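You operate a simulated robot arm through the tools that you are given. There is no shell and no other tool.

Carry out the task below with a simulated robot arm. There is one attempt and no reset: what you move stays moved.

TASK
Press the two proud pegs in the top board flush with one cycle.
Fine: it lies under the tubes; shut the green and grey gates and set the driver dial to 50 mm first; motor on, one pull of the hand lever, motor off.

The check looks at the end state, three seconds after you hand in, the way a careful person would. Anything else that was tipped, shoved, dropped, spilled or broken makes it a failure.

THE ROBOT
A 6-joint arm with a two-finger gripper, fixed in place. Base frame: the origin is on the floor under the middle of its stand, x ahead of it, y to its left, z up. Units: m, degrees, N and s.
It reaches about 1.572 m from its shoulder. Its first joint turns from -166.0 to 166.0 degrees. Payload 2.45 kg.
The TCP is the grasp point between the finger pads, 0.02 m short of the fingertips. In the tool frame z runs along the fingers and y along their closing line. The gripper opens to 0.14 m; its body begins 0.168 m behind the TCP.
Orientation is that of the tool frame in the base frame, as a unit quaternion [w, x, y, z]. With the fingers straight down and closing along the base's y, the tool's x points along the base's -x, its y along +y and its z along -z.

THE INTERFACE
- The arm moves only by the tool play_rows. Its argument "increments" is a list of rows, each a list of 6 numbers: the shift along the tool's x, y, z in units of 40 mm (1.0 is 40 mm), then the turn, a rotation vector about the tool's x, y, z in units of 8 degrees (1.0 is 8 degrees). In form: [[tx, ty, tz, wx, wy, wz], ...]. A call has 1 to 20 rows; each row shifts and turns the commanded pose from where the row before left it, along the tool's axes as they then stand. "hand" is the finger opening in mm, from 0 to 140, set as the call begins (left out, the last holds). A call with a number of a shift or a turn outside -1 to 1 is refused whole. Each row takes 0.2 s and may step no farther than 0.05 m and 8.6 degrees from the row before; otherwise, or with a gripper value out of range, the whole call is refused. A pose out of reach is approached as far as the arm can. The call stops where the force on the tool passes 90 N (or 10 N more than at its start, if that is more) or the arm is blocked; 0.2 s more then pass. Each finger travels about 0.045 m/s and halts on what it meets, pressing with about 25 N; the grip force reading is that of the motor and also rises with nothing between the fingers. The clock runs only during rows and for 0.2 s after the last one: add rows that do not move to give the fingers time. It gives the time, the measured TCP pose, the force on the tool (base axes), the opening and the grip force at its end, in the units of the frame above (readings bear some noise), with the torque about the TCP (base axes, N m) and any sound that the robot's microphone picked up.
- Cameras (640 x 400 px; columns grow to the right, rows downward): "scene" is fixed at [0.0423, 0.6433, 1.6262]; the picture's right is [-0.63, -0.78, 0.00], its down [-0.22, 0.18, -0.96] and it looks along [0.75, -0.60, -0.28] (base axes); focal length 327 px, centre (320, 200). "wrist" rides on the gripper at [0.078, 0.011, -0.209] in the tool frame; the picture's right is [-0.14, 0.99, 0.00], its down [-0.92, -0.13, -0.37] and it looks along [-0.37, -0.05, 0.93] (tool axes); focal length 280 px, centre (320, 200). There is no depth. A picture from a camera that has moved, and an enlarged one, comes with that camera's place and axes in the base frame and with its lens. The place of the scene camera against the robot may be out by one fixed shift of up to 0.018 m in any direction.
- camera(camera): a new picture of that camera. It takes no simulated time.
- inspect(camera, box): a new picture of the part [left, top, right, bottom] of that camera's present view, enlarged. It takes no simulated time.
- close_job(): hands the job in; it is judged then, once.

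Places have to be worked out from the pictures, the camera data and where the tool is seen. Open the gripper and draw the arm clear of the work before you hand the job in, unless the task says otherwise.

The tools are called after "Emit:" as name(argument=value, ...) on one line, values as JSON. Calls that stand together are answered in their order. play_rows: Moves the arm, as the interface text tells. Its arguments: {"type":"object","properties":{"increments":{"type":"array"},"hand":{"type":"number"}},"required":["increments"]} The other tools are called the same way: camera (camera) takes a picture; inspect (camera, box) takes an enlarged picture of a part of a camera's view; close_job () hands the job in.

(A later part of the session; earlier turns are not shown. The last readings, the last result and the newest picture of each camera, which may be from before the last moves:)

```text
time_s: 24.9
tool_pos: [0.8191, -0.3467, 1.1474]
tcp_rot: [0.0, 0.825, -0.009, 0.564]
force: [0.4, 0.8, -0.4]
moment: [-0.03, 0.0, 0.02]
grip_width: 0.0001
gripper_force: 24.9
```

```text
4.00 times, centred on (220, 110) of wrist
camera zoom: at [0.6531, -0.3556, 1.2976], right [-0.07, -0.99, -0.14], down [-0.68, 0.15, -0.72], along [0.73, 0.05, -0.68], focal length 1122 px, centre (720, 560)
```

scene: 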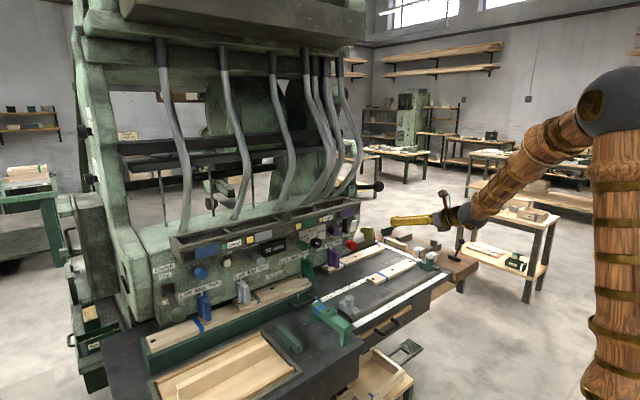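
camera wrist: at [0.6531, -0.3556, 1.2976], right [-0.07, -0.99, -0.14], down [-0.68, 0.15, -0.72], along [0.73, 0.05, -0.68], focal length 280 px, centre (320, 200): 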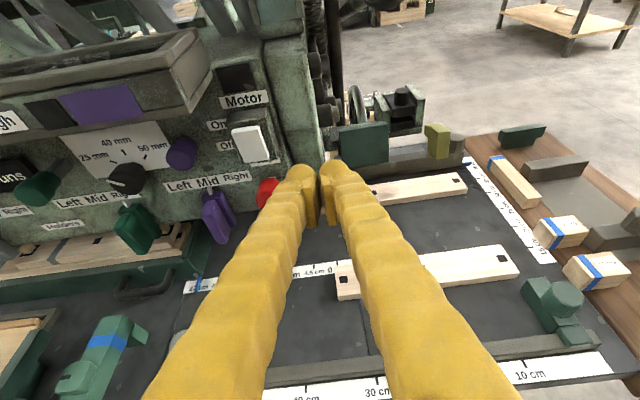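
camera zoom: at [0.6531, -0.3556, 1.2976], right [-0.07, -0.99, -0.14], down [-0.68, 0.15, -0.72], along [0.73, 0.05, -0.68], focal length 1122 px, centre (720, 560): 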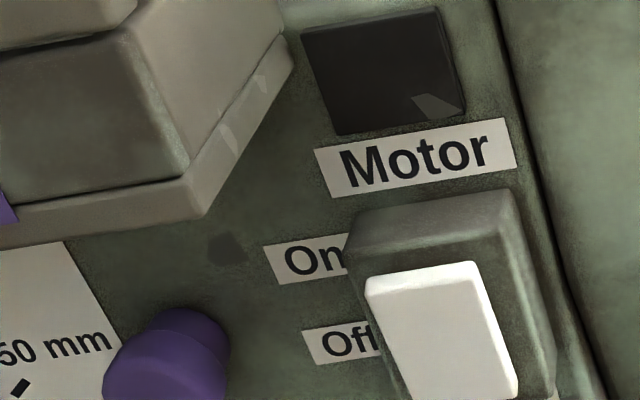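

The motor lamp is dark (off). I level the tool a little, move forward to x≈0.875 and slide left toward the front of the green knob, keeping about 2–3 cm off its face.

Emit:
play_rows(increments=[[0, 0, 0, 0, 0.78, 0], [-0.05, 0, 0.74, 0, 0, 0], [-0.05, 0, 0.74, 0, 0, 0], [0, -0.978, 0, 0, 0, 0], [0, -0.978, 0, 0, 0, 0], [0, -0.978, 0, 0, 0, 0], [0, -0.978, 0, 0, 0, 0], [0, -0.978, 0, 0, 0, 0], [0, -0.978, 0, 0, 0, 0], [0, -0.978, 0, 0, 0, 0], [0, -0.978, 0, 0, 0, 0], [0, -0.978, 0, 0, 0, 0]])

Emit:
camera(camera="wrist")

Emit:
camera(camera="scene")

```text
time_s: 27.4
tool_pos: [0.8754, -0.0601, 1.1506]
tcp_rot: [-0.018, 0.797, 0.005, 0.604]
force: [0.3, -0.4, -0.5]
moment: [0.0, 0.01, -0.02]
grip_width: 0.0001
gripper_force: 24.5
out of reach, approached as far as the arm can: row 10, 11, 12
```

```text
taken
camera wrist: at [0.6971, -0.0782, 1.2828], right [-0.01, -0.99, -0.15], down [-0.61, 0.13, -0.78], along [0.79, 0.09, -0.6], focal length 280 px, centre (320, 200)
```

wrist: 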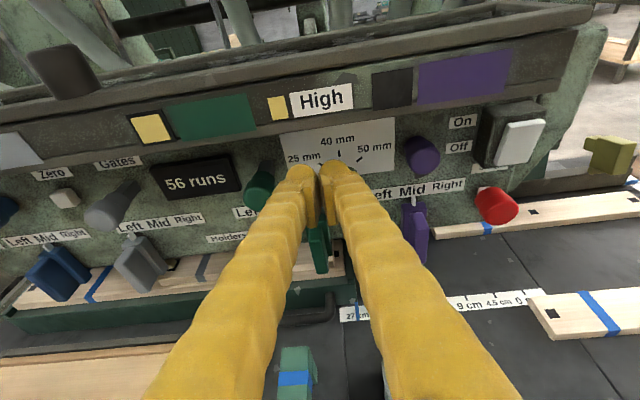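

```text
taken
```

scene: 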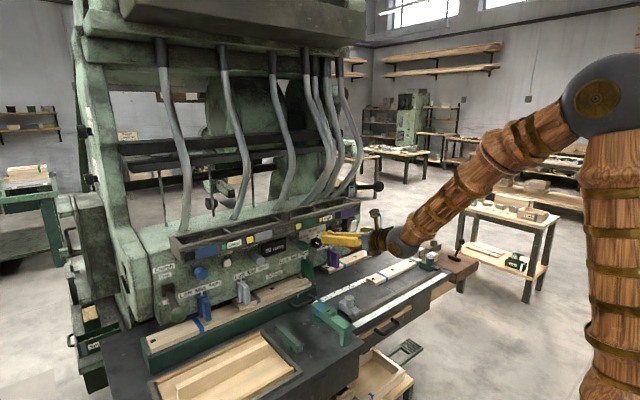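

Motion toward +y is again limited, and I suspect the last wrist joint is near its stop after the 180° spin. I unwind the spin by 90° here in free air, then test whether leftward travel frees up.

Emit:
play_rows(increments=[[0, 0, -0.3, 0, 0, -1], [0, 0, 0, 0, 0, -1], [0, 0, 0, 0, 0, -1], [0, 0, 0, 0, 0, -1], [0, 0, 0, 0, 0, -1], [0, 0, 0, 0, 0, -1], [0, 0, 0, 0, 0, -1], [0, 0, 0, 0, 0, -1], [0, 0, 0, 0, 0, -1], [0, 0, 0, 0, 0, -1], [0, 0, 0, 0, 0, -1], [0, 0, 0, 0, 0, -0.25]])

Emit:
camera(camera="wrist")

```text
time_s: 30.1
tool_pos: [0.8612, -0.0875, 1.1617]
tcp_rot: [0.428, 0.565, 0.558, 0.432]
force: [0.0, 0.6, 0.1]
moment: [0.03, -0.01, -0.03]
grip_width: 0.0001
gripper_force: 25.2
out of reach, approached as far as the arm can: row 1, 2
```

```text
taken
camera wrist: at [0.6638, -0.0082, 1.2293], right [0.26, -0.15, 0.95], down [-0.39, -0.92, -0.04], along [0.88, -0.36, -0.3], focal length 280 px, centre (320, 200)
```

wrist: 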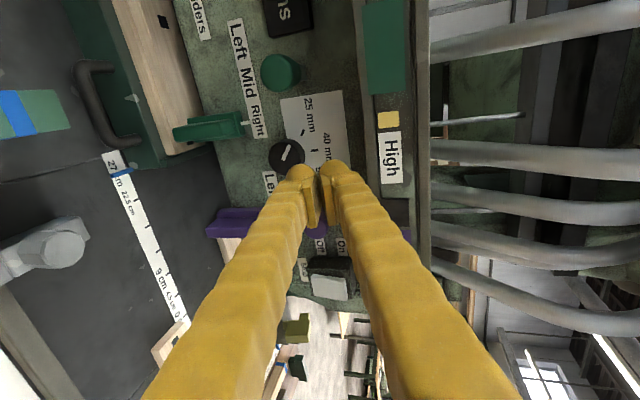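

With the spin at +90°, I test moving left toward the green knob's line in small steps.

Emit:
play_rows(increments=[[0.77, -0.21, 0.19, 0, 0, 0], [0.77, -0.21, 0.19, 0, 0, 0], [0.77, -0.21, 0.19, 0, 0, 0]])

Emit:
camera(camera="wrist")

Emit:
camera(camera="scene")

```text
time_s: 30.9
tool_pos: [0.8743, -0.0628, 1.1501]
tcp_rot: [0.416, 0.56, 0.566, 0.439]
force: [-0.2, -0.4, -0.3]
moment: [0.03, -0.03, 0.04]
grip_width: 0.0001
gripper_force: 25.2
out of reach, approached as far as the arm can: row 1, 2, 3
```

```text
taken
camera wrist: at [0.6749, 0.0099, 1.2205], right [0.27, -0.15, 0.95], down [-0.37, -0.93, -0.04], along [0.89, -0.34, -0.31], focal length 280 px, centre (320, 200)
```

wrist: 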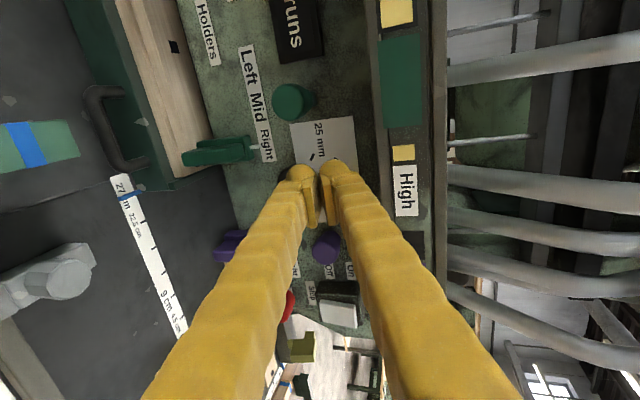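

```text
taken
```

scene: 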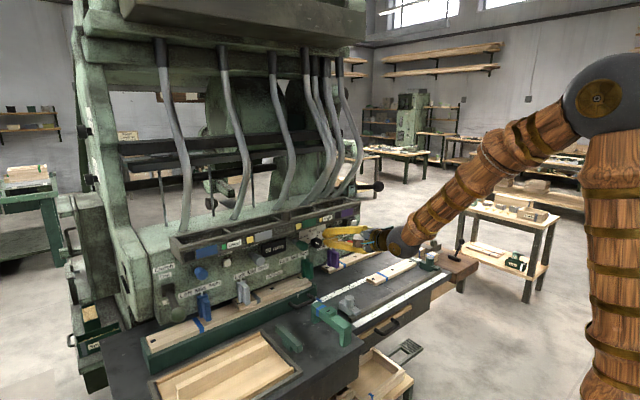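

The limit is at the same place regardless of spin, so it is probably the forearm-roll joint, wound round because I pitched up off the arm's plane. To fix it I back out, tip the tool down again to unwind, and then cross to horizontal in the arm's own plane at y≈0. First I back away and rise.

Emit:
play_rows(increments=[[-0.5, 0, -0.3, 0, 0, 0], [-0.94, 0, 0, 0, 0, 0], [-0.94, 0, 0, 0, 0, 0], [-0.94, 0, 0, 0, 0, 0], [-0.94, 0, 0, 0, 0, 0], [-0.94, 0, 0, 0, 0, 0], [-0.94, 0, 0, 0, 0, 0], [-0.94, 0, 0, 0, 0, 0], [0, 0.807, -0.44, 0, 0, 0], [0, 0.807, -0.44, 0, 0, 0], [0, 0.807, -0.44, 0, 0, 0], [0, 0.807, -0.44, 0, 0, 0], [0, 0.807, -0.44, 0, 0, 0], [0, 0.807, -0.44, 0, 0, 0], [0, 0.807, -0.44, 0, 0, 0]])

```text
time_s: 34.0
tool_pos: [0.7969, -0.3536, 1.403]
tcp_rot: [0.431, 0.567, 0.555, 0.43]
force: [-0.3, 0.4, -0.7]
moment: [0.01, 0.01, 0.01]
grip_width: 0.0
gripper_force: 25.1
out of reach, approached as far as the arm can: row 1
```

Now I tip the tool back down in small steps to unwind the forearm roll.

Emit:
play_rows(increments=[[0, 0, 0, 0.5, 0, 0], [0, 0, 0, 0.5, 0, 0], [0, 0, 0, 0.5, 0, 0], [0, 0, 0, 0.5, 0, 0], [0, 0, 0, 0.5, 0, 0], [0, 0, 0, 0.5, 0, 0], [0, 0, 0, 0.5, 0, 0], [0, 0, 0, 0.5, 0, 0], [0, 0, 0, 0.5, 0, 0], [0, 0, 0, 0.5, 0, 0], [0, 0, 0, 0.5, 0, 0], [0, 0, 0, 0.5, 0, 0], [0, 0, 0, 0.5, 0, 0], [0, 0, 0, 0.5, 0, 0], [0, 0, 0, 0.5, 0, 0]])

Emit:
camera(camera="scene")

```text
time_s: 37.2
tool_pos: [0.7969, -0.3546, 1.4039]
tcp_rot: [0.088, 0.707, 0.695, 0.095]
force: [0.5, 0.4, 0.6]
moment: [-0.02, -0.03, 0.01]
grip_width: 0.0001
gripper_force: 24.7
```

```text
taken
```

scene: 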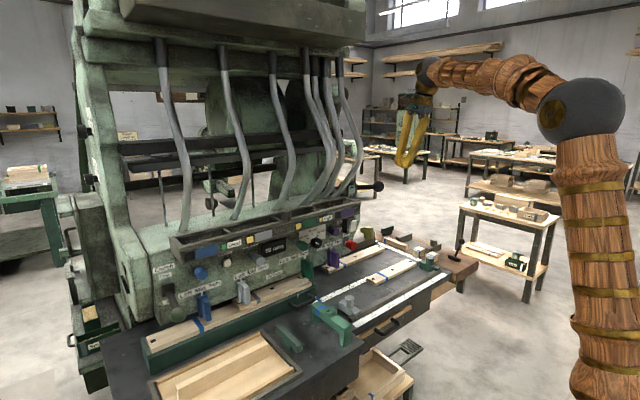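

The wrist is bent down normally again. I slide to y=0 at this height, then pitch up in small steps in the arm's plane.

Emit:
play_rows(increments=[[0.985, 0, 0, 0, 0, 0], [0.985, 0, 0, 0, 0, 0], [0.985, 0, 0, 0, 0, 0], [0.985, 0, 0, 0, 0, 0], [0.985, 0, 0, 0, 0, 0], [0.985, 0, 0, 0, 0, 0], [0.985, 0, 0, 0, 0, 0], [0.985, 0, 0, 0, 0, 0], [0.985, 0, 0, 0, 0, 0], [0, 0, 0, 0, 0, 0]])

```text
time_s: 39.5
tool_pos: [0.8032, -0.0002, 1.4081]
tcp_rot: [0.09, 0.707, 0.695, 0.095]
force: [0.2, 0.6, 0.3]
moment: [0.01, -0.03, 0.03]
grip_width: 0.0
gripper_force: 24.9
```

Emit:
play_rows(increments=[[0, 0, 0, -0.5, 0, 0], [0, 0, 0, -0.5, 0, 0], [0, 0, 0, -0.5, 0, 0], [0, 0, 0, -0.5, 0, 0], [0, 0, 0, -0.5, 0, 0], [0, 0, 0, -0.5, 0, 0], [0, 0, 0, -0.5, 0, 0], [0, 0, 0, -0.5, 0, 0], [0, 0, 0, -0.5, 0, 0], [0, 0, 0, -0.5, 0, 0], [0, 0, 0, -0.5, 0, 0], [0, 0, 0, -0.5, 0, 0], [0, 0, 0, -0.5, 0, 0], [0, 0, 0, -0.5, 0, 0], [0, 0, 0, -0.5, 0, 0]])

Emit:
camera(camera="scene")

```text
time_s: 42.6
tool_pos: [0.804, 0.0035, 1.4075]
tcp_rot: [0.41, 0.576, 0.57, 0.419]
force: [-0.3, 0.3, 0.1]
moment: [-0.01, 0.03, -0.03]
grip_width: 0.0003
gripper_force: 24.7
out of reach, approached as far as the arm can: row 14, 15
```

```text
taken
```

scene: 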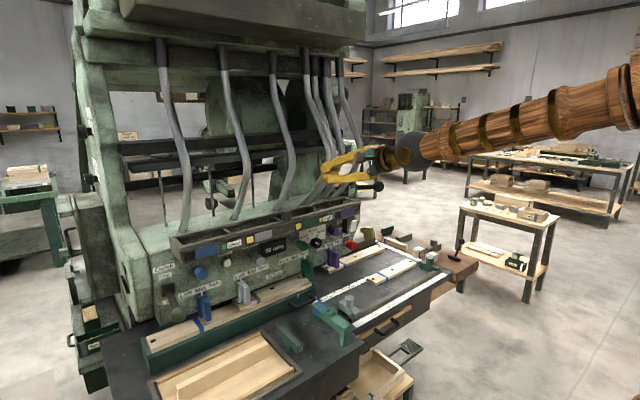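

Pitch is now about 72°, close to where the tool lines up with the forearm. Lowering the tool straight down at y=0 should let the forearm drop below the tool without rolling.

Emit:
play_rows(increments=[[0, -0.95, 0.31, 0, 0, 0], [0, -0.95, 0.31, 0, 0, 0], [0, -0.95, 0.31, 0, 0, 0], [0, -0.95, 0.31, 0, 0, 0]])

Emit:
camera(camera="scene")

```text
time_s: 43.6
tool_pos: [0.8024, 0.0063, 1.2478]
tcp_rot: [0.41, 0.576, 0.57, 0.419]
force: [0.0, -0.7, -0.4]
moment: [-0.02, 0.03, -0.01]
grip_width: 0.0
gripper_force: 25.2
```

```text
taken
```

scene: 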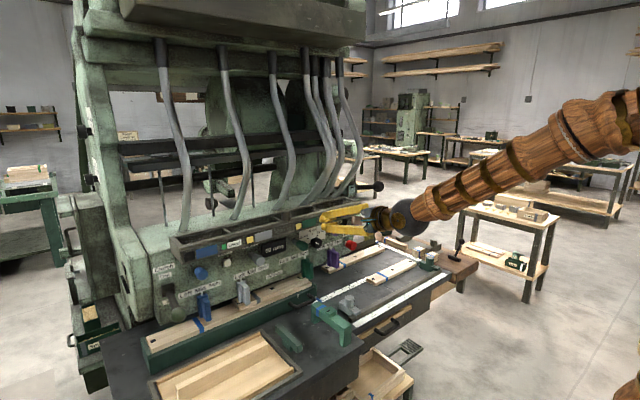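

That worked with no limit reached. I continue down to z≈1.14, under the trough level, and level the tool a bit more.

Emit:
play_rows(increments=[[0, -0.87, 0.285, 0, 0, 0], [0, -0.87, 0.285, 0, 0, 0], [0, -0.87, 0.285, 0, 0, 0], [0, 0.2, 0.95, 0, 0, 0], [0, 0, 0, -0.7, 0, 0], [0, 0, 0, -0.7, 0, 0]])

Emit:
camera(camera="wrist")

Emit:
camera(camera="scene")

```text
time_s: 45.0
tool_pos: [0.8418, 0.0078, 1.1325]
tcp_rot: [0.465, 0.533, 0.525, 0.473]
force: [0.3, -0.6, 0.5]
moment: [-0.01, 0.04, 0.0]
grip_width: 0.0
gripper_force: 24.8
```

```text
taken
camera wrist: at [0.6357, 0.0859, 1.1718], right [0.12, -0.15, 0.98], down [-0.38, -0.92, -0.1], along [0.92, -0.36, -0.17], focal length 280 px, centre (320, 200)
```

wrist: 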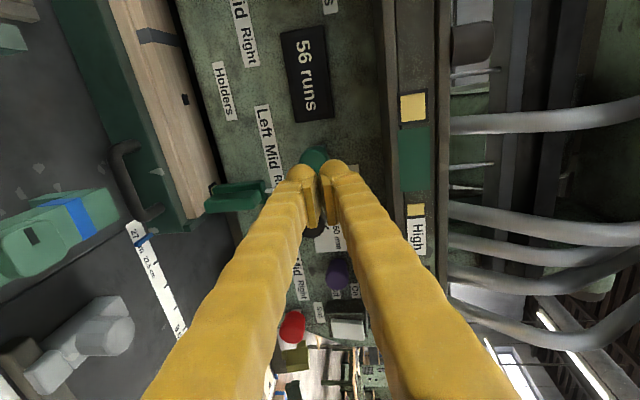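

```text
taken
```

scene: 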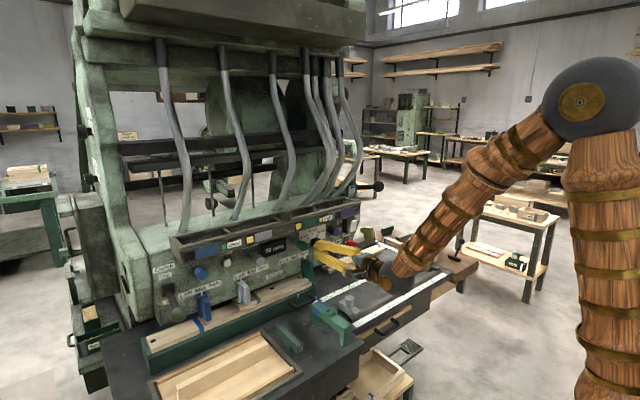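

Now the whole panel is accessible around y=0. The fingertips are in line with the green knob, so I level the tool fully, drop about 1 cm and advance to just short of the knob face.

Emit:
play_rows(increments=[[0, 0, 0, -0.87, 0, 0], [0, -0.28, 0, 0, 0, 0], [0, 0, 0.6, 0, 0, 0], [0, 0, 0.5, 0, 0, 0]])

Emit:
camera(camera="wrist")

Emit:
inspect(camera="scene", box=[260, 210, 380, 285])

```text
time_s: 46.0
tool_pos: [0.8853, 0.0077, 1.1232]
tcp_rot: [0.495, 0.505, 0.497, 0.503]
force: [0.3, 0.6, -0.1]
moment: [0.04, 0.03, 0.01]
grip_width: 0.0002
gripper_force: 25.0
```

```text
taken
camera wrist: at [0.677, 0.0863, 1.136], right [0.0, -0.15, 0.99], down [-0.37, -0.92, -0.14], along [0.93, -0.36, -0.06], focal length 280 px, centre (320, 200)
```

wrist: 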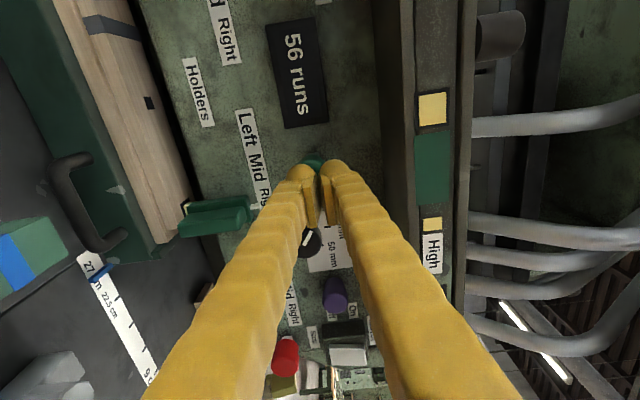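

```text
5.33 times, centred on (320, 248) of scene
camera zoom: at [0.0423, 0.6433, 1.6262], right [-0.63, -0.78, 0.0], down [-0.22, 0.18, -0.96], along [0.75, -0.6, -0.28], focal length 1746 px, centre (320, -53)
```

zoom: 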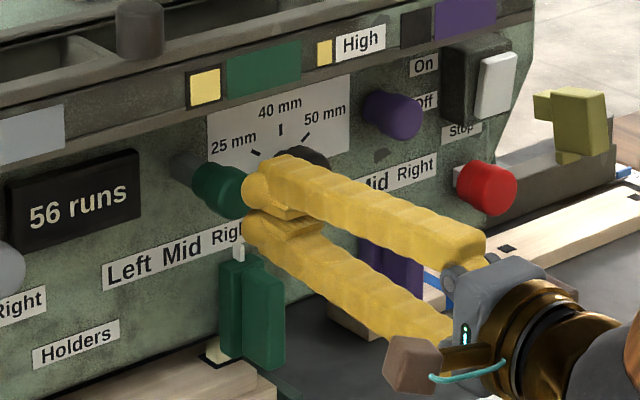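

The fingertips are just in front of the green knob and centred on it. I push forward slowly (5 mm rows) and watch the force and lamp.

Emit:
play_rows(increments=[[0, 0, 0.125, 0, 0, 0], [0, 0, 0.125, 0, 0, 0], [0, 0, 0.125, 0, 0, 0], [0, 0, 0.125, 0, 0, 0], [0, 0, 0.125, 0, 0, 0], [0, 0, 0.125, 0, 0, 0], [0, 0, 0.125, 0, 0, 0]])

Emit:
inspect(camera="scene", box=[260, 210, 380, 285])

Emit:
camera(camera="wrist")

```text
time_s: 47.6
tool_pos: [0.9213, 0.0082, 1.1211]
tcp_rot: [0.496, 0.505, 0.496, 0.503]
force: [-0.5, 0.4, 0.5]
moment: [0.0, 0.02, -0.03]
grip_width: 0.0
gripper_force: 25.0
```

```text
5.33 times, centred on (320, 248) of scene
camera zoom: at [0.0423, 0.6433, 1.6262], right [-0.63, -0.78, 0.0], down [-0.22, 0.18, -0.96], along [0.75, -0.6, -0.28], focal length 1746 px, centre (320, -53)
```

zoom: 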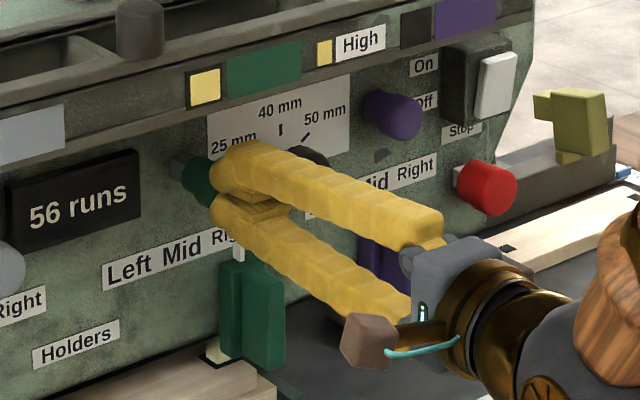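

```text
taken
camera wrist: at [0.7127, 0.0864, 1.135], right [0.0, -0.15, 0.99], down [-0.37, -0.92, -0.14], along [0.93, -0.37, -0.06], focal length 280 px, centre (320, 200)
```

wrist: 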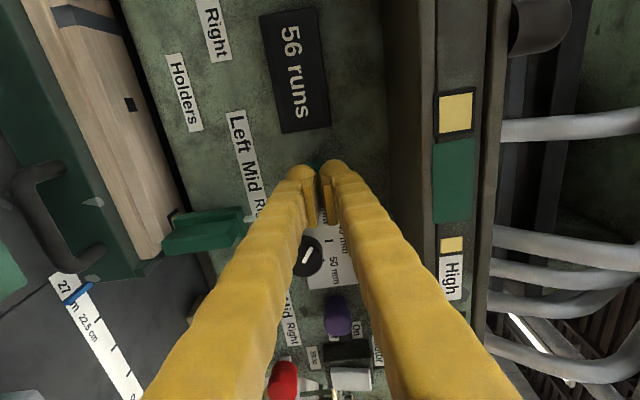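

No force yet. I continue pushing in 4 mm rows.

Emit:
play_rows(increments=[[0, 0, 0.1, 0, 0, 0], [0, 0, 0.1, 0, 0, 0], [0, 0, 0.1, 0, 0, 0], [0, 0, 0.1, 0, 0, 0]])

Emit:
inspect(camera="scene", box=[260, 210, 380, 285])

```text
time_s: 48.6
tool_pos: [0.9366, 0.0074, 1.1216]
tcp_rot: [0.496, 0.506, 0.496, 0.502]
force: [0.3, -0.3, -0.1]
moment: [0.04, -0.02, 0.04]
grip_width: 0.0
gripper_force: 24.6
```

```text
5.33 times, centred on (320, 248) of scene
camera zoom: at [0.0423, 0.6433, 1.6262], right [-0.63, -0.78, 0.0], down [-0.22, 0.18, -0.96], along [0.75, -0.6, -0.28], focal length 1746 px, centre (320, -53)
```

zoom: 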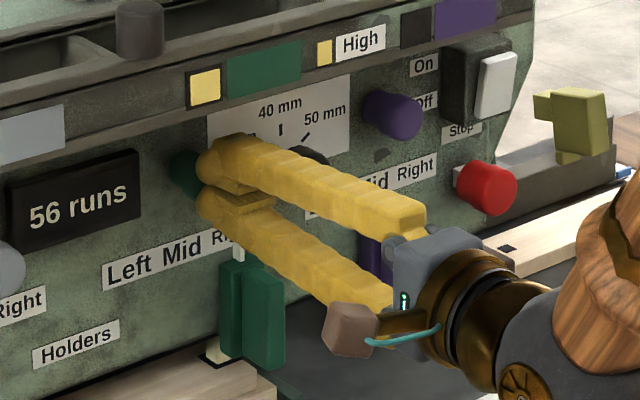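

The green knob is going in with the fingers, but the lamp is still lit. I keep pushing in small steps until it bottoms.

Emit:
play_rows(increments=[[0, 0, 0.075, 0, 0, 0], [0, 0, 0.075, 0, 0, 0], [0, 0, 0.075, 0, 0, 0]])

Emit:
inspect(camera="scene", box=[260, 210, 380, 285])

```text
time_s: 49.3
tool_pos: [0.9398, 0.0096, 1.1221]
tcp_rot: [0.496, 0.505, 0.496, 0.504]
force: [-36.5, -1.0, 9.0]
moment: [0.15, 0.1, 0.03]
grip_width: 0.0
gripper_force: 25.4
stopped in row 3: the force on the tool passed its limit at 106 N (the readings are from after the stop); the commanded pose is now the measured one
```

```text
5.33 times, centred on (320, 248) of scene
camera zoom: at [0.0423, 0.6433, 1.6262], right [-0.63, -0.78, 0.0], down [-0.22, 0.18, -0.96], along [0.75, -0.6, -0.28], focal length 1746 px, centre (320, -53)
```

zoom: 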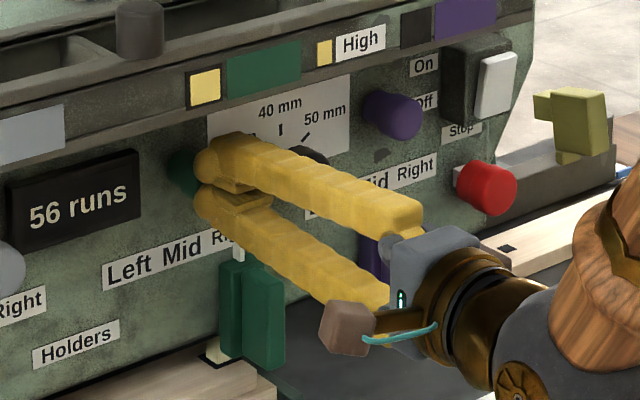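

The knob bottomed at the same depth as the shut purple one. The small "Level" (green) and "High" (yellow) patches look like a legend for the lamps: yellow means a proud peg under that driver. I back away and check the knob.

Emit:
play_rows(increments=[[0, 0, -0.5, 0, 0, 0], [0, 0, -1, 0, 0, 0]])

Emit:
inspect(camera="scene", box=[260, 210, 380, 285])

Emit:
camera(camera="wrist")

```text
time_s: 49.9
tool_pos: [0.8815, 0.0088, 1.1207]
tcp_rot: [0.496, 0.505, 0.496, 0.503]
force: [-0.3, -0.6, -0.2]
moment: [0.01, 0.0, 0.0]
grip_width: 0.0001
gripper_force: 25.3
```

```text
5.33 times, centred on (320, 248) of scene
camera zoom: at [0.0423, 0.6433, 1.6262], right [-0.63, -0.78, 0.0], down [-0.22, 0.18, -0.96], along [0.75, -0.6, -0.28], focal length 1746 px, centre (320, -53)
```

zoom: 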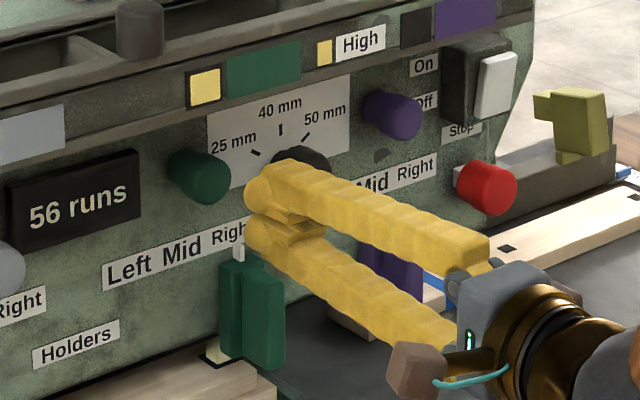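

```text
taken
camera wrist: at [0.6725, 0.0875, 1.1353], right [0.0, -0.15, 0.99], down [-0.37, -0.92, -0.14], along [0.93, -0.37, -0.06], focal length 280 px, centre (320, 200)
```

wrist: 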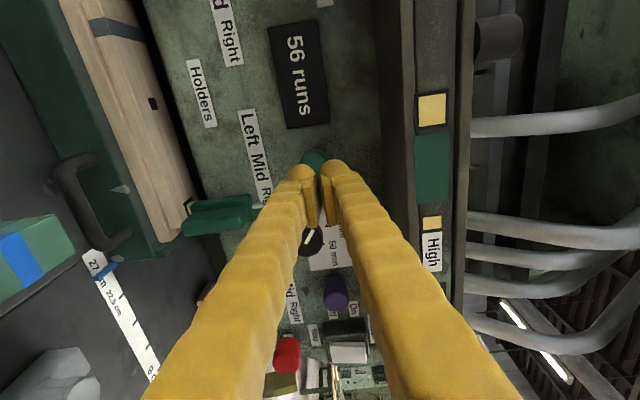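

The green knob is now fully in, matching the purple one. I move left 0.175 m to the grey knob's line, staying back at x≈0.88 so the Zero button (y≈0.27) is not touched.

Emit:
play_rows(increments=[[0.88, 0, 0, 0, 0, 0], [0.88, 0, 0, 0, 0, 0], [0.88, 0, 0, 0, 0, 0], [0.88, 0, 0, 0, 0, 0], [0.88, 0, 0, 0, 0, 0]])

Emit:
camera(camera="wrist")

Emit:
inspect(camera="scene", box=[180, 210, 300, 285])

```text
time_s: 51.1
tool_pos: [0.8814, 0.1834, 1.1245]
tcp_rot: [0.496, 0.504, 0.497, 0.502]
force: [-0.2, 0.3, -1.3]
moment: [0.0, 0.01, -0.01]
grip_width: 0.0
gripper_force: 25.0
```

```text
taken
camera wrist: at [0.6729, 0.2632, 1.138], right [0.0, -0.15, 0.99], down [-0.37, -0.92, -0.14], along [0.93, -0.36, -0.06], focal length 280 px, centre (320, 200)
```

wrist: 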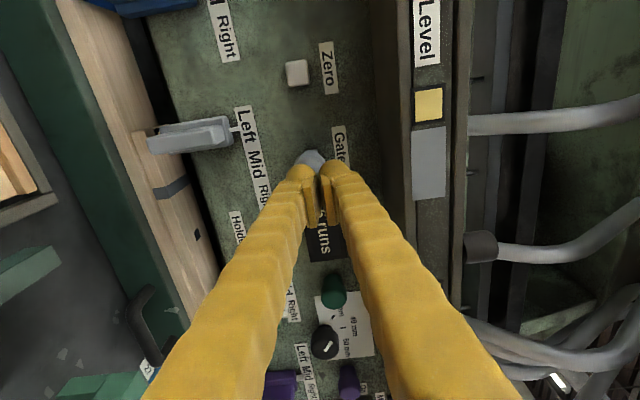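

```text
5.33 times, centred on (240, 248) of scene
camera zoom: at [0.0423, 0.6433, 1.6262], right [-0.63, -0.78, 0.0], down [-0.22, 0.18, -0.96], along [0.75, -0.6, -0.28], focal length 1746 px, centre (747, -53)
```

zoom: 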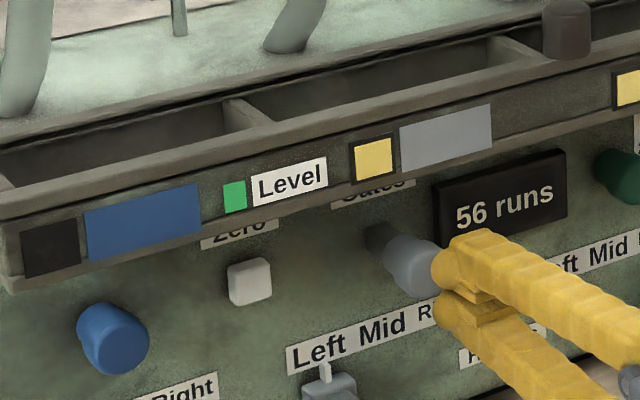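

The grey knob sits in the same place relative to the fingers as the green one did. I push it in the same way, slowing near the end.

Emit:
play_rows(increments=[[0, 0, 0.2, 0, 0, 0], [0, 0, 0.2, 0, 0, 0], [0, 0, 0.125, 0, 0, 0], [0, 0, 0.125, 0, 0, 0], [0, 0, 0.125, 0, 0, 0], [0, 0, 0.125, 0, 0, 0], [0, 0, 0.125, 0, 0, 0], [0, 0, 0.1, 0, 0, 0], [0, 0, 0.1, 0, 0, 0], [0, 0, 0.1, 0, 0, 0]])

Emit:
inspect(camera="scene", box=[180, 210, 300, 285])

```text
time_s: 53.3
tool_pos: [0.934, 0.184, 1.1235]
tcp_rot: [0.495, 0.505, 0.497, 0.503]
force: [0.6, 0.1, -0.5]
moment: [0.0, 0.0, 0.0]
grip_width: 0.0002
gripper_force: 25.2
```

```text
5.33 times, centred on (240, 248) of scene
camera zoom: at [0.0423, 0.6433, 1.6262], right [-0.63, -0.78, 0.0], down [-0.22, 0.18, -0.96], along [0.75, -0.6, -0.28], focal length 1746 px, centre (747, -53)
```

zoom: 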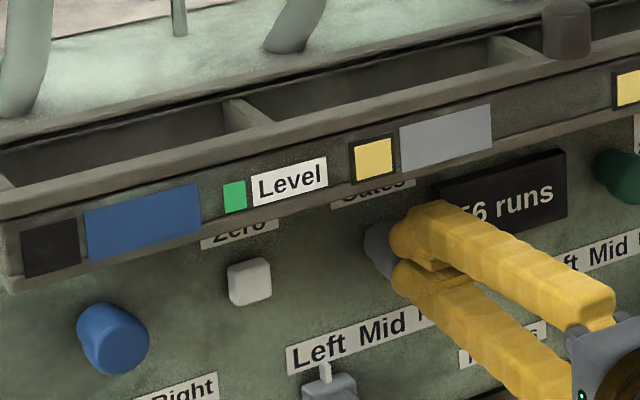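

The grey knob is nearly in. I finish with a few 2–3 mm rows until it bottoms.

Emit:
play_rows(increments=[[0, 0, 0.07, 0, 0, 0], [0, 0, 0.07, 0, 0, 0], [0, 0, 0.06, 0, 0, 0], [0, 0, 0.05, 0, 0, 0]])

```text
time_s: 54.3
tool_pos: [0.9391, 0.1836, 1.1236]
tcp_rot: [0.496, 0.504, 0.497, 0.503]
force: [-33.8, -4.2, 7.9]
moment: [-0.07, 0.1, 0.13]
grip_width: 0.0002
gripper_force: 25.1
stopped in row 4: the force on the tool passed its limit at 103 N (the readings are from after the stop); the commanded pose is now the measured one
```

The grey knob bottomed at the same depth as the green one (0.939). I back away and check both knobs.

Emit:
play_rows(increments=[[0, 0, -0.5, 0, 0, 0], [0, 0, -1, 0, 0, 0], [0, 0, -0.2, 0, 0, 0]])

Emit:
inspect(camera="scene", box=[180, 210, 300, 285])

Emit:
camera(camera="wrist")

```text
time_s: 55.1
tool_pos: [0.8719, 0.1836, 1.1227]
tcp_rot: [0.495, 0.505, 0.498, 0.502]
force: [-0.4, -0.4, -0.8]
moment: [0.02, -0.02, -0.01]
grip_width: 0.0
gripper_force: 25.0
```

```text
5.33 times, centred on (240, 248) of scene
camera zoom: at [0.0423, 0.6433, 1.6262], right [-0.63, -0.78, 0.0], down [-0.22, 0.18, -0.96], along [0.75, -0.6, -0.28], focal length 1746 px, centre (747, -53)
```

zoom: 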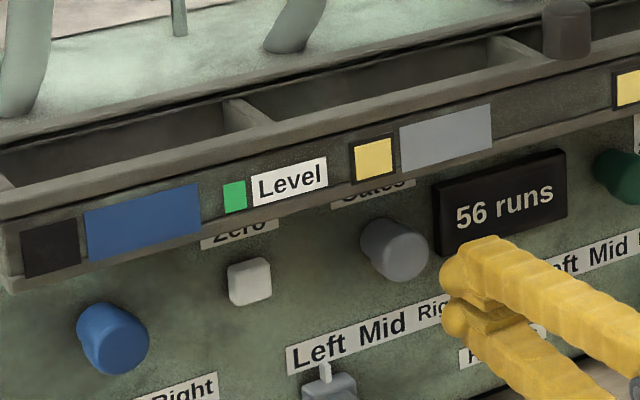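

```text
taken
camera wrist: at [0.6637, 0.2627, 1.1371], right [0.0, -0.15, 0.99], down [-0.37, -0.92, -0.14], along [0.93, -0.36, -0.06], focal length 280 px, centre (320, 200)
```

wrist: 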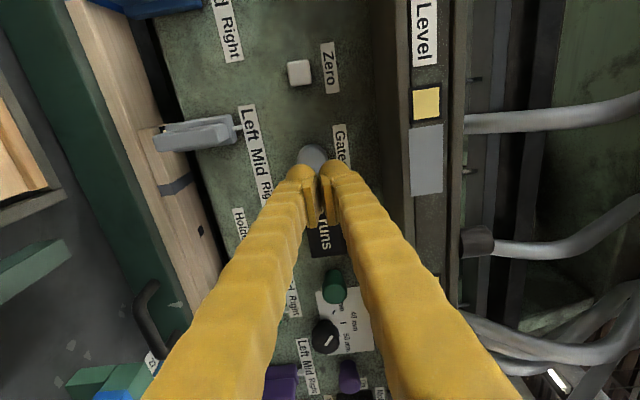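

Both gates are now in like the blue and purple ones. Next is the dial: I move the tool onto the dial axis (y≈-0.078, z≈1.095) while staying back at x≈0.87.

Emit:
play_rows(hand=60, increments=[[-0.934, -0.099, 0, 0, 0, 0], [-0.934, -0.099, 0, 0, 0, 0], [-0.934, -0.099, 0, 0, 0, 0], [-0.934, -0.099, 0, 0, 0, 0], [-0.934, -0.099, 0, 0, 0, 0], [-0.934, -0.099, 0, 0, 0, 0], [-0.934, -0.099, 0, 0, 0, 0]])

Emit:
camera(camera="wrist")

Emit:
inspect(camera="wrist", box=[220, 100, 420, 225])

```text
time_s: 56.7
tool_pos: [0.8726, -0.0774, 1.0898]
tcp_rot: [0.495, 0.505, 0.497, 0.502]
force: [0.3, -0.3, 0.7]
moment: [-0.04, 0.01, 0.0]
grip_width: 0.06
gripper_force: 0.0
```

```text
taken
camera wrist: at [0.6636, 0.001, 1.1047], right [0.0, -0.15, 0.99], down [-0.37, -0.92, -0.14], along [0.93, -0.36, -0.06], focal length 280 px, centre (320, 200)
```

wrist: 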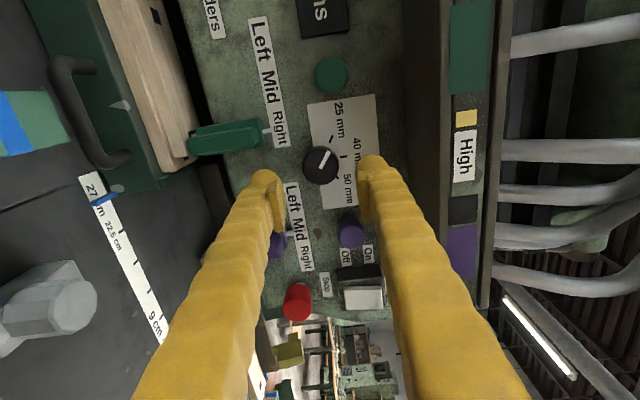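

```text
3.20 times, centred on (320, 162) of wrist
camera zoom: at [0.6636, 0.001, 1.1047], right [0.0, -0.15, 0.99], down [-0.37, -0.92, -0.14], along [0.93, -0.36, -0.06], focal length 897 px, centre (320, 320)
```

zoom: 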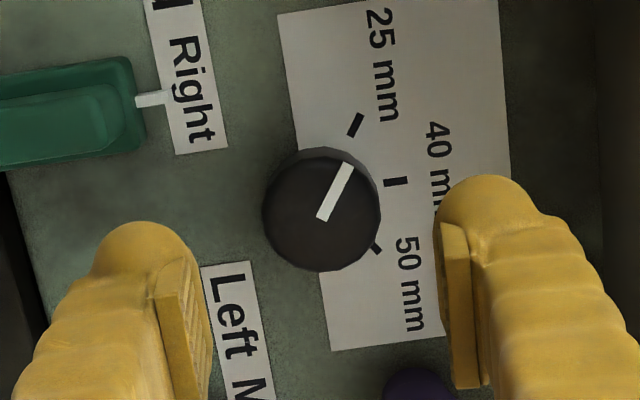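

The dial face centre comes out at about (0.965, -0.0755, 1.0915) with a diameter of about 40 mm, and it points at 25 mm. I spin the tool -106° so the fingers straddle the dial nearly horizontally, which leaves 100° of clear clockwise turn.

Emit:
play_rows(increments=[[0, 0, 0, 0, 0, -1], [0, 0, 0, 0, 0, -1], [0, 0, 0, 0, 0, -1], [0, 0, 0, 0, 0, -1], [0, 0, 0, 0, 0, -1], [0, 0, 0, 0, 0, -1], [0, 0, 0, 0, 0, -1], [0, 0, 0, 0, 0, -1], [0, 0, 0, 0, 0, -1], [0, 0, 0, 0, 0, -1], [0, 0, 0, 0, 0, -1], [0, 0, 0, 0, 0, -1], [0, 0, 0, 0, 0, -1], [0, 0, 0, 0, 0, -0.25]])

Emit:
camera(camera="wrist")

Emit:
camera(camera="scene")

```text
time_s: 59.7
tool_pos: [0.8719, -0.0787, 1.0917]
tcp_rot: [0.699, -0.094, 0.703, -0.093]
force: [-0.3, -0.3, 0.3]
moment: [0.01, 0.03, 0.01]
grip_width: 0.0601
gripper_force: 0.0
```

```text
taken
camera wrist: at [0.6631, -0.0868, 1.015], right [0.0, 0.99, -0.13], down [-0.36, 0.12, 0.92], along [0.93, 0.05, 0.36], focal length 280 px, centre (320, 200)
```

wrist: 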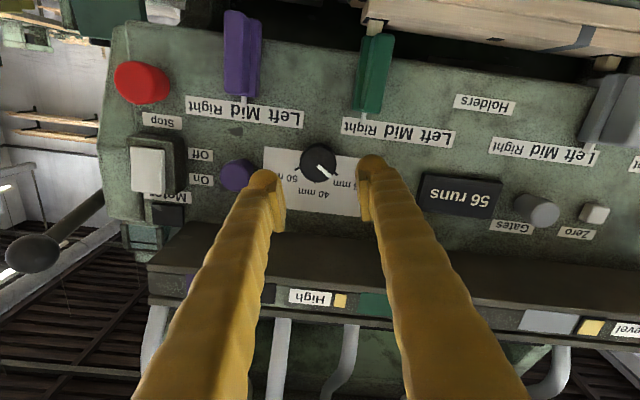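

```text
taken
```

scene: 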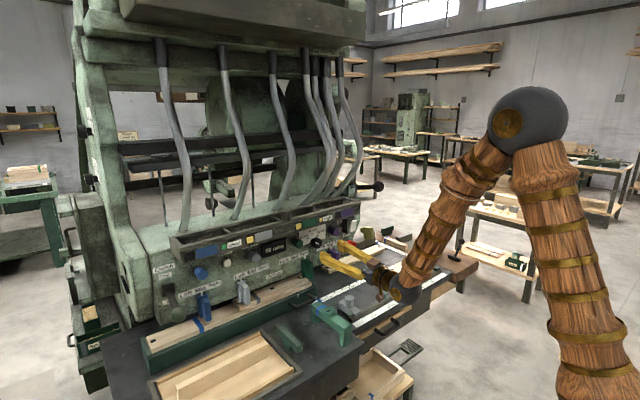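

Emit:
inspect(camera="wrist", box=[240, 110, 400, 210])

Emit:
inspect(camera="scene", box=[260, 210, 380, 285])

```text
4.00 times, centred on (320, 160) of wrist
camera zoom: at [0.6631, -0.0868, 1.015], right [0.0, 0.99, -0.13], down [-0.36, 0.12, 0.92], along [0.93, 0.05, 0.36], focal length 1122 px, centre (320, 360)
```

zoom: 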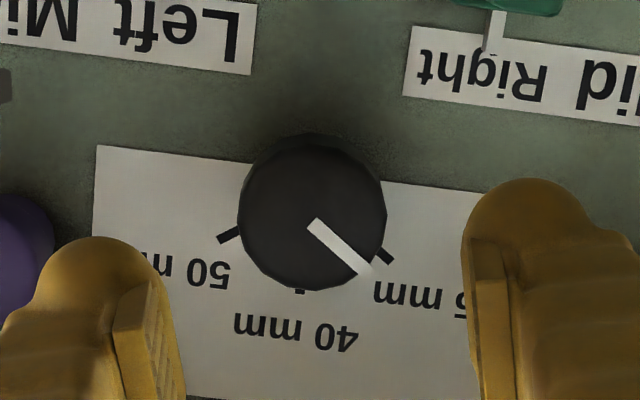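

```text
5.33 times, centred on (320, 248) of scene
camera zoom: at [0.0423, 0.6433, 1.6262], right [-0.63, -0.78, 0.0], down [-0.22, 0.18, -0.96], along [0.75, -0.6, -0.28], focal length 1746 px, centre (320, -53)
```

zoom: 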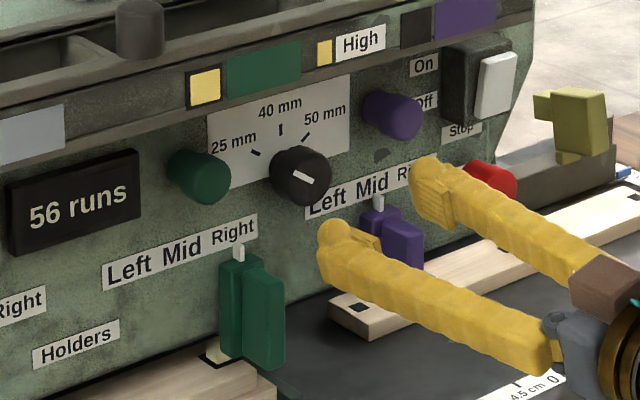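

The tool is within 2 mm of the dial axis. I advance straight in so the open fingers straddle the knob, stopping with the tips a few millimetres off the panel.

Emit:
play_rows(increments=[[0, 0.03, 0.5, 0, 0, 0], [0, 0, 0.5, 0, 0, 0], [0, 0, 0.5, 0, 0, 0], [0, 0, 0.2, 0, 0, 0], [0, 0, 0.2, 0, 0, 0], [0, 0, 0.2, 0, 0, 0], [0, 0, 0.2, 0, 0, 0]])

Emit:
camera(camera="wrist")

Emit:
inspect(camera="scene", box=[260, 210, 380, 285])

```text
time_s: 61.3
tool_pos: [0.9627, -0.0762, 1.0912]
tcp_rot: [0.699, -0.093, 0.703, -0.094]
force: [-0.5, -0.9, 0.6]
moment: [0.0, 0.04, -0.01]
grip_width: 0.0601
gripper_force: 0.0
```

```text
taken
camera wrist: at [0.7552, -0.0852, 1.0144], right [0.0, 0.99, -0.13], down [-0.36, 0.12, 0.92], along [0.93, 0.05, 0.36], focal length 280 px, centre (320, 200)
```

wrist: 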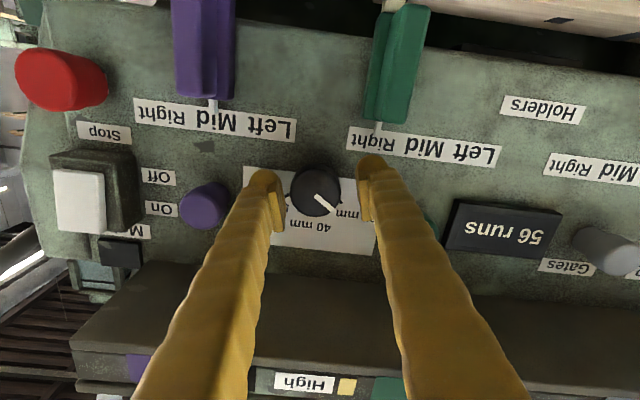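

```text
5.33 times, centred on (320, 248) of scene
camera zoom: at [0.0423, 0.6433, 1.6262], right [-0.63, -0.78, 0.0], down [-0.22, 0.18, -0.96], along [0.75, -0.6, -0.28], focal length 1746 px, centre (320, -53)
```

zoom: 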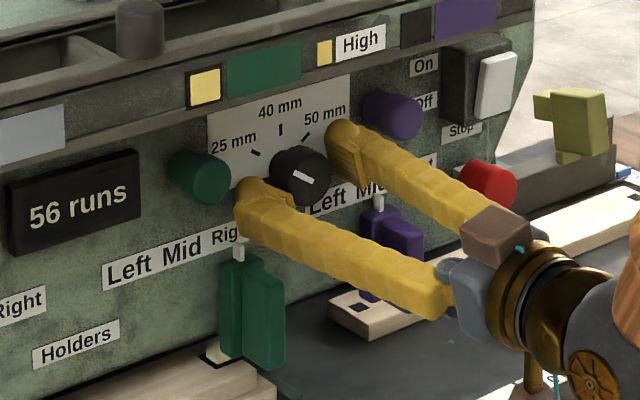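

The fingers straddle the dial evenly. I close on it.

Emit:
play_rows(hand=15, increments=[[0, 0, 0, 0, 0, 0], [0, 0, 0, 0, 0, 0], [0, 0, 0, 0, 0, 0], [0, 0, 0, 0, 0, 0]])

Emit:
inspect(camera="wrist", box=[240, 130, 400, 230])

```text
time_s: 62.3
tool_pos: [0.9648, -0.0787, 1.0911]
tcp_rot: [0.7, -0.092, 0.702, -0.094]
force: [11.4, -55.5, 17.2]
moment: [-0.04, -0.18, -0.57]
grip_width: 0.0396
gripper_force: 45.2
```

```text
4.00 times, centred on (320, 180) of wrist
camera zoom: at [0.7553, -0.0873, 1.015], right [0.0, 0.99, -0.12], down [-0.37, 0.12, 0.92], along [0.93, 0.04, 0.36], focal length 1122 px, centre (320, 280)
```

zoom: 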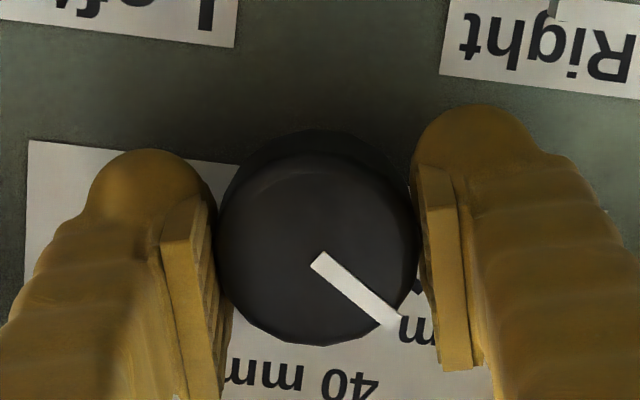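

The dial is gripped (39.6 mm). The side force shows that the knob centre is about 2.5 mm toward -y, so I shift the command to relieve it and start turning clockwise.

Emit:
play_rows(increments=[[0, -0.065, 0, 0, 0, 0], [0, 0, 0, 0, 0, 0]])

```text
time_s: 62.9
tool_pos: [0.9644, -0.0803, 1.0918]
tcp_rot: [0.699, -0.094, 0.702, -0.093]
force: [9.9, -39.7, 17.0]
moment: [-0.08, -0.33, -0.4]
grip_width: 0.0392
gripper_force: 45.1
```

Emit:
play_rows(increments=[[0, -0.075, 0, 0, 0, 0], [0, 0, 0, 0, 0, 0]])

Emit:
inspect(camera="wrist", box=[240, 130, 400, 230])

```text
time_s: 63.5
tool_pos: [0.9625, -0.08, 1.0919]
tcp_rot: [0.699, -0.095, 0.703, -0.092]
force: [-0.6, 7.2, 12.7]
moment: [0.04, -0.19, 0.13]
grip_width: 0.039
gripper_force: 45.5
```

```text
4.00 times, centred on (320, 180) of wrist
camera zoom: at [0.755, -0.0895, 1.0157], right [0.0, 0.99, -0.13], down [-0.36, 0.12, 0.92], along [0.93, 0.05, 0.36], focal length 1122 px, centre (320, 280)
```

zoom: 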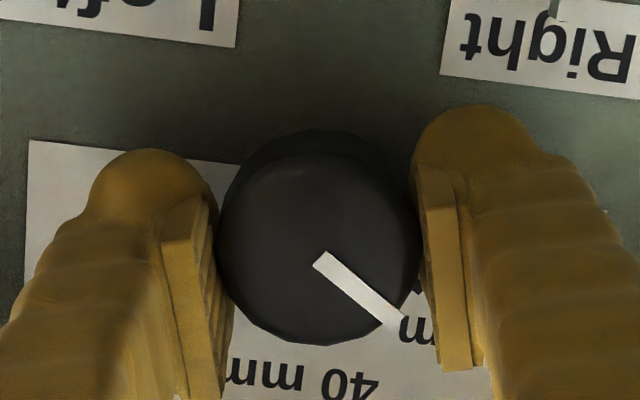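

Side force is nearly gone; the axis is at y≈-0.080. Now I turn clockwise 48° and check.

Emit:
play_rows(increments=[[0, 0, 0, 0, 0, 0.5], [0, 0, 0, 0, 0, 0.5], [0, 0, 0, 0, 0, 1], [0, 0, 0, 0, 0, 1], [0, 0, 0, 0, 0, 1], [0, 0, 0, 0, 0, 1], [0, 0, 0, 0, 0, 1]])

Emit:
inspect(camera="wrist", box=[240, 130, 400, 230])

Emit:
inspect(camera="scene", box=[260, 210, 380, 285])

```text
time_s: 65.1
tool_pos: [0.9629, -0.0812, 1.0914]
tcp_rot: [0.676, 0.2, 0.68, 0.2]
force: [-16.8, 50.1, 0.8]
moment: [0.05, 0.02, 0.74]
grip_width: 0.0393
gripper_force: 44.8
```

```text
4.00 times, centred on (320, 180) of wrist
camera zoom: at [0.7549, -0.0286, 1.034], right [0.0, 0.76, 0.65], down [-0.36, -0.61, 0.71], along [0.93, -0.24, 0.27], focal length 1122 px, centre (320, 280)
```

zoom: 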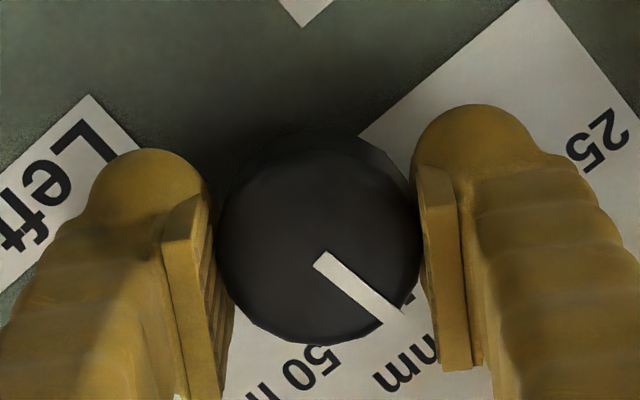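

```text
5.33 times, centred on (320, 248) of scene
camera zoom: at [0.0423, 0.6433, 1.6262], right [-0.63, -0.78, 0.0], down [-0.22, 0.18, -0.96], along [0.75, -0.6, -0.28], focal length 1746 px, centre (320, -53)
```

zoom: 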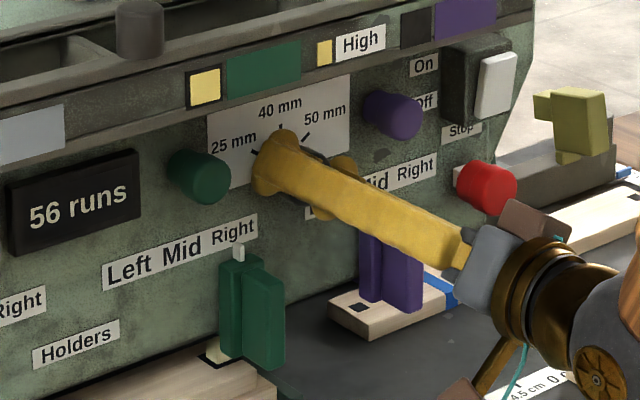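

The dial turns with the grip and is now near 40 mm. I relieve the side force by 2 mm and turn on.

Emit:
play_rows(increments=[[0.027, 0.042, 0, 0, 0, 0], [0, 0, 0, 0, 0, 1], [0, 0, 0, 0, 0, 1], [0, 0, 0, 0, 0, 1], [0, 0, 0, 0, 0, 1], [0, 0, 0, 0, 0, 1]])

Emit:
inspect(camera="wrist", box=[240, 130, 400, 230])

Emit:
inspect(camera="scene", box=[260, 210, 380, 285])

```text
time_s: 66.5
tool_pos: [0.964, -0.0823, 1.0907]
tcp_rot: [0.567, 0.423, 0.569, 0.418]
force: [-20.0, -6.5, -15.1]
moment: [-0.05, 0.26, -0.07]
grip_width: 0.0391
gripper_force: 44.2
```

```text
4.00 times, centred on (320, 180) of wrist
camera zoom: at [0.7555, -0.0021, 1.0808], right [0.01, 0.16, 0.99], down [-0.37, -0.92, 0.15], along [0.93, -0.37, 0.05], focal length 1122 px, centre (320, 280)
```

zoom: 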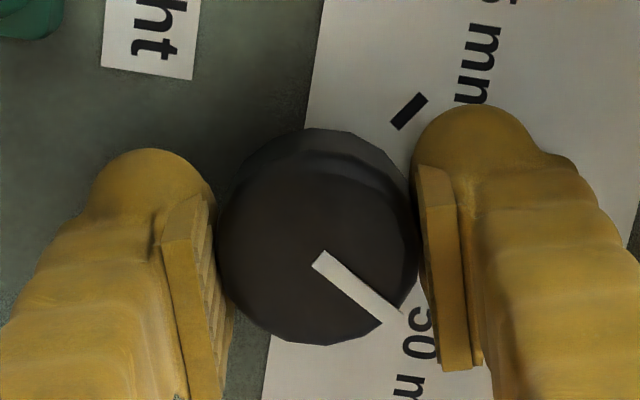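

```text
5.33 times, centred on (320, 248) of scene
camera zoom: at [0.0423, 0.6433, 1.6262], right [-0.63, -0.78, 0.0], down [-0.22, 0.18, -0.96], along [0.75, -0.6, -0.28], focal length 1746 px, centre (320, -53)
```

zoom: 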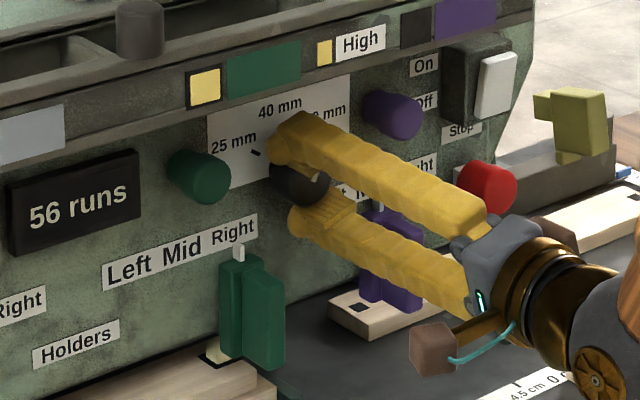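

88° turned so far. I add the last 12° and then release to check the pointer.

Emit:
play_rows(increments=[[0, 0, 0, 0, 0, 0.75], [0, 0, 0, 0, 0, 0.75], [0, 0, 0, 0, 0, 0]])

Emit:
play_rows(hand=62, increments=[[0, 0, 0, 0, 0, 0], [0, 0, 0, 0, 0, 0], [0, 0, 0, 0, 0, 0]])

Emit:
camera(camera="wrist")

Emit:
inspect(camera="wrist", box=[240, 130, 400, 230])

```text
time_s: 67.3
tool_pos: [0.9634, -0.0813, 1.0905]
tcp_rot: [0.521, 0.48, 0.522, 0.475]
force: [-27.2, -28.1, -25.6]
moment: [-0.04, 0.4, -0.46]
grip_width: 0.0389
gripper_force: 45.1
```

```text
time_s: 68.1
tool_pos: [0.9647, -0.0793, 1.0924]
tcp_rot: [0.52, 0.479, 0.523, 0.477]
force: [0.4, 0.5, -0.2]
moment: [0.0, 0.01, -0.01]
grip_width: 0.062
gripper_force: 0.0
```

```text
taken
camera wrist: at [0.7559, -0.0001, 1.0979], right [0.0, -0.05, 1.0], down [-0.37, -0.93, -0.04], along [0.93, -0.37, -0.02], focal length 280 px, centre (320, 200)
```

wrist: 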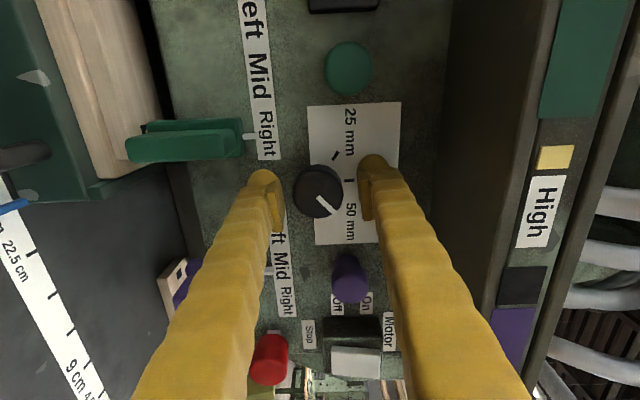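

```text
4.00 times, centred on (320, 180) of wrist
camera zoom: at [0.7559, -0.0001, 1.0979], right [0.0, -0.05, 1.0], down [-0.37, -0.93, -0.04], along [0.93, -0.37, -0.02], focal length 1122 px, centre (320, 280)
```

zoom: 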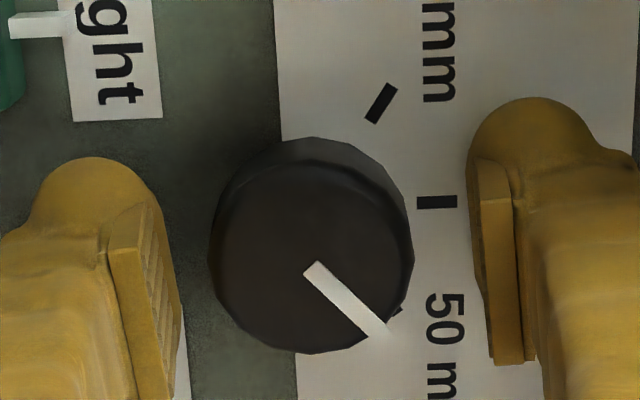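

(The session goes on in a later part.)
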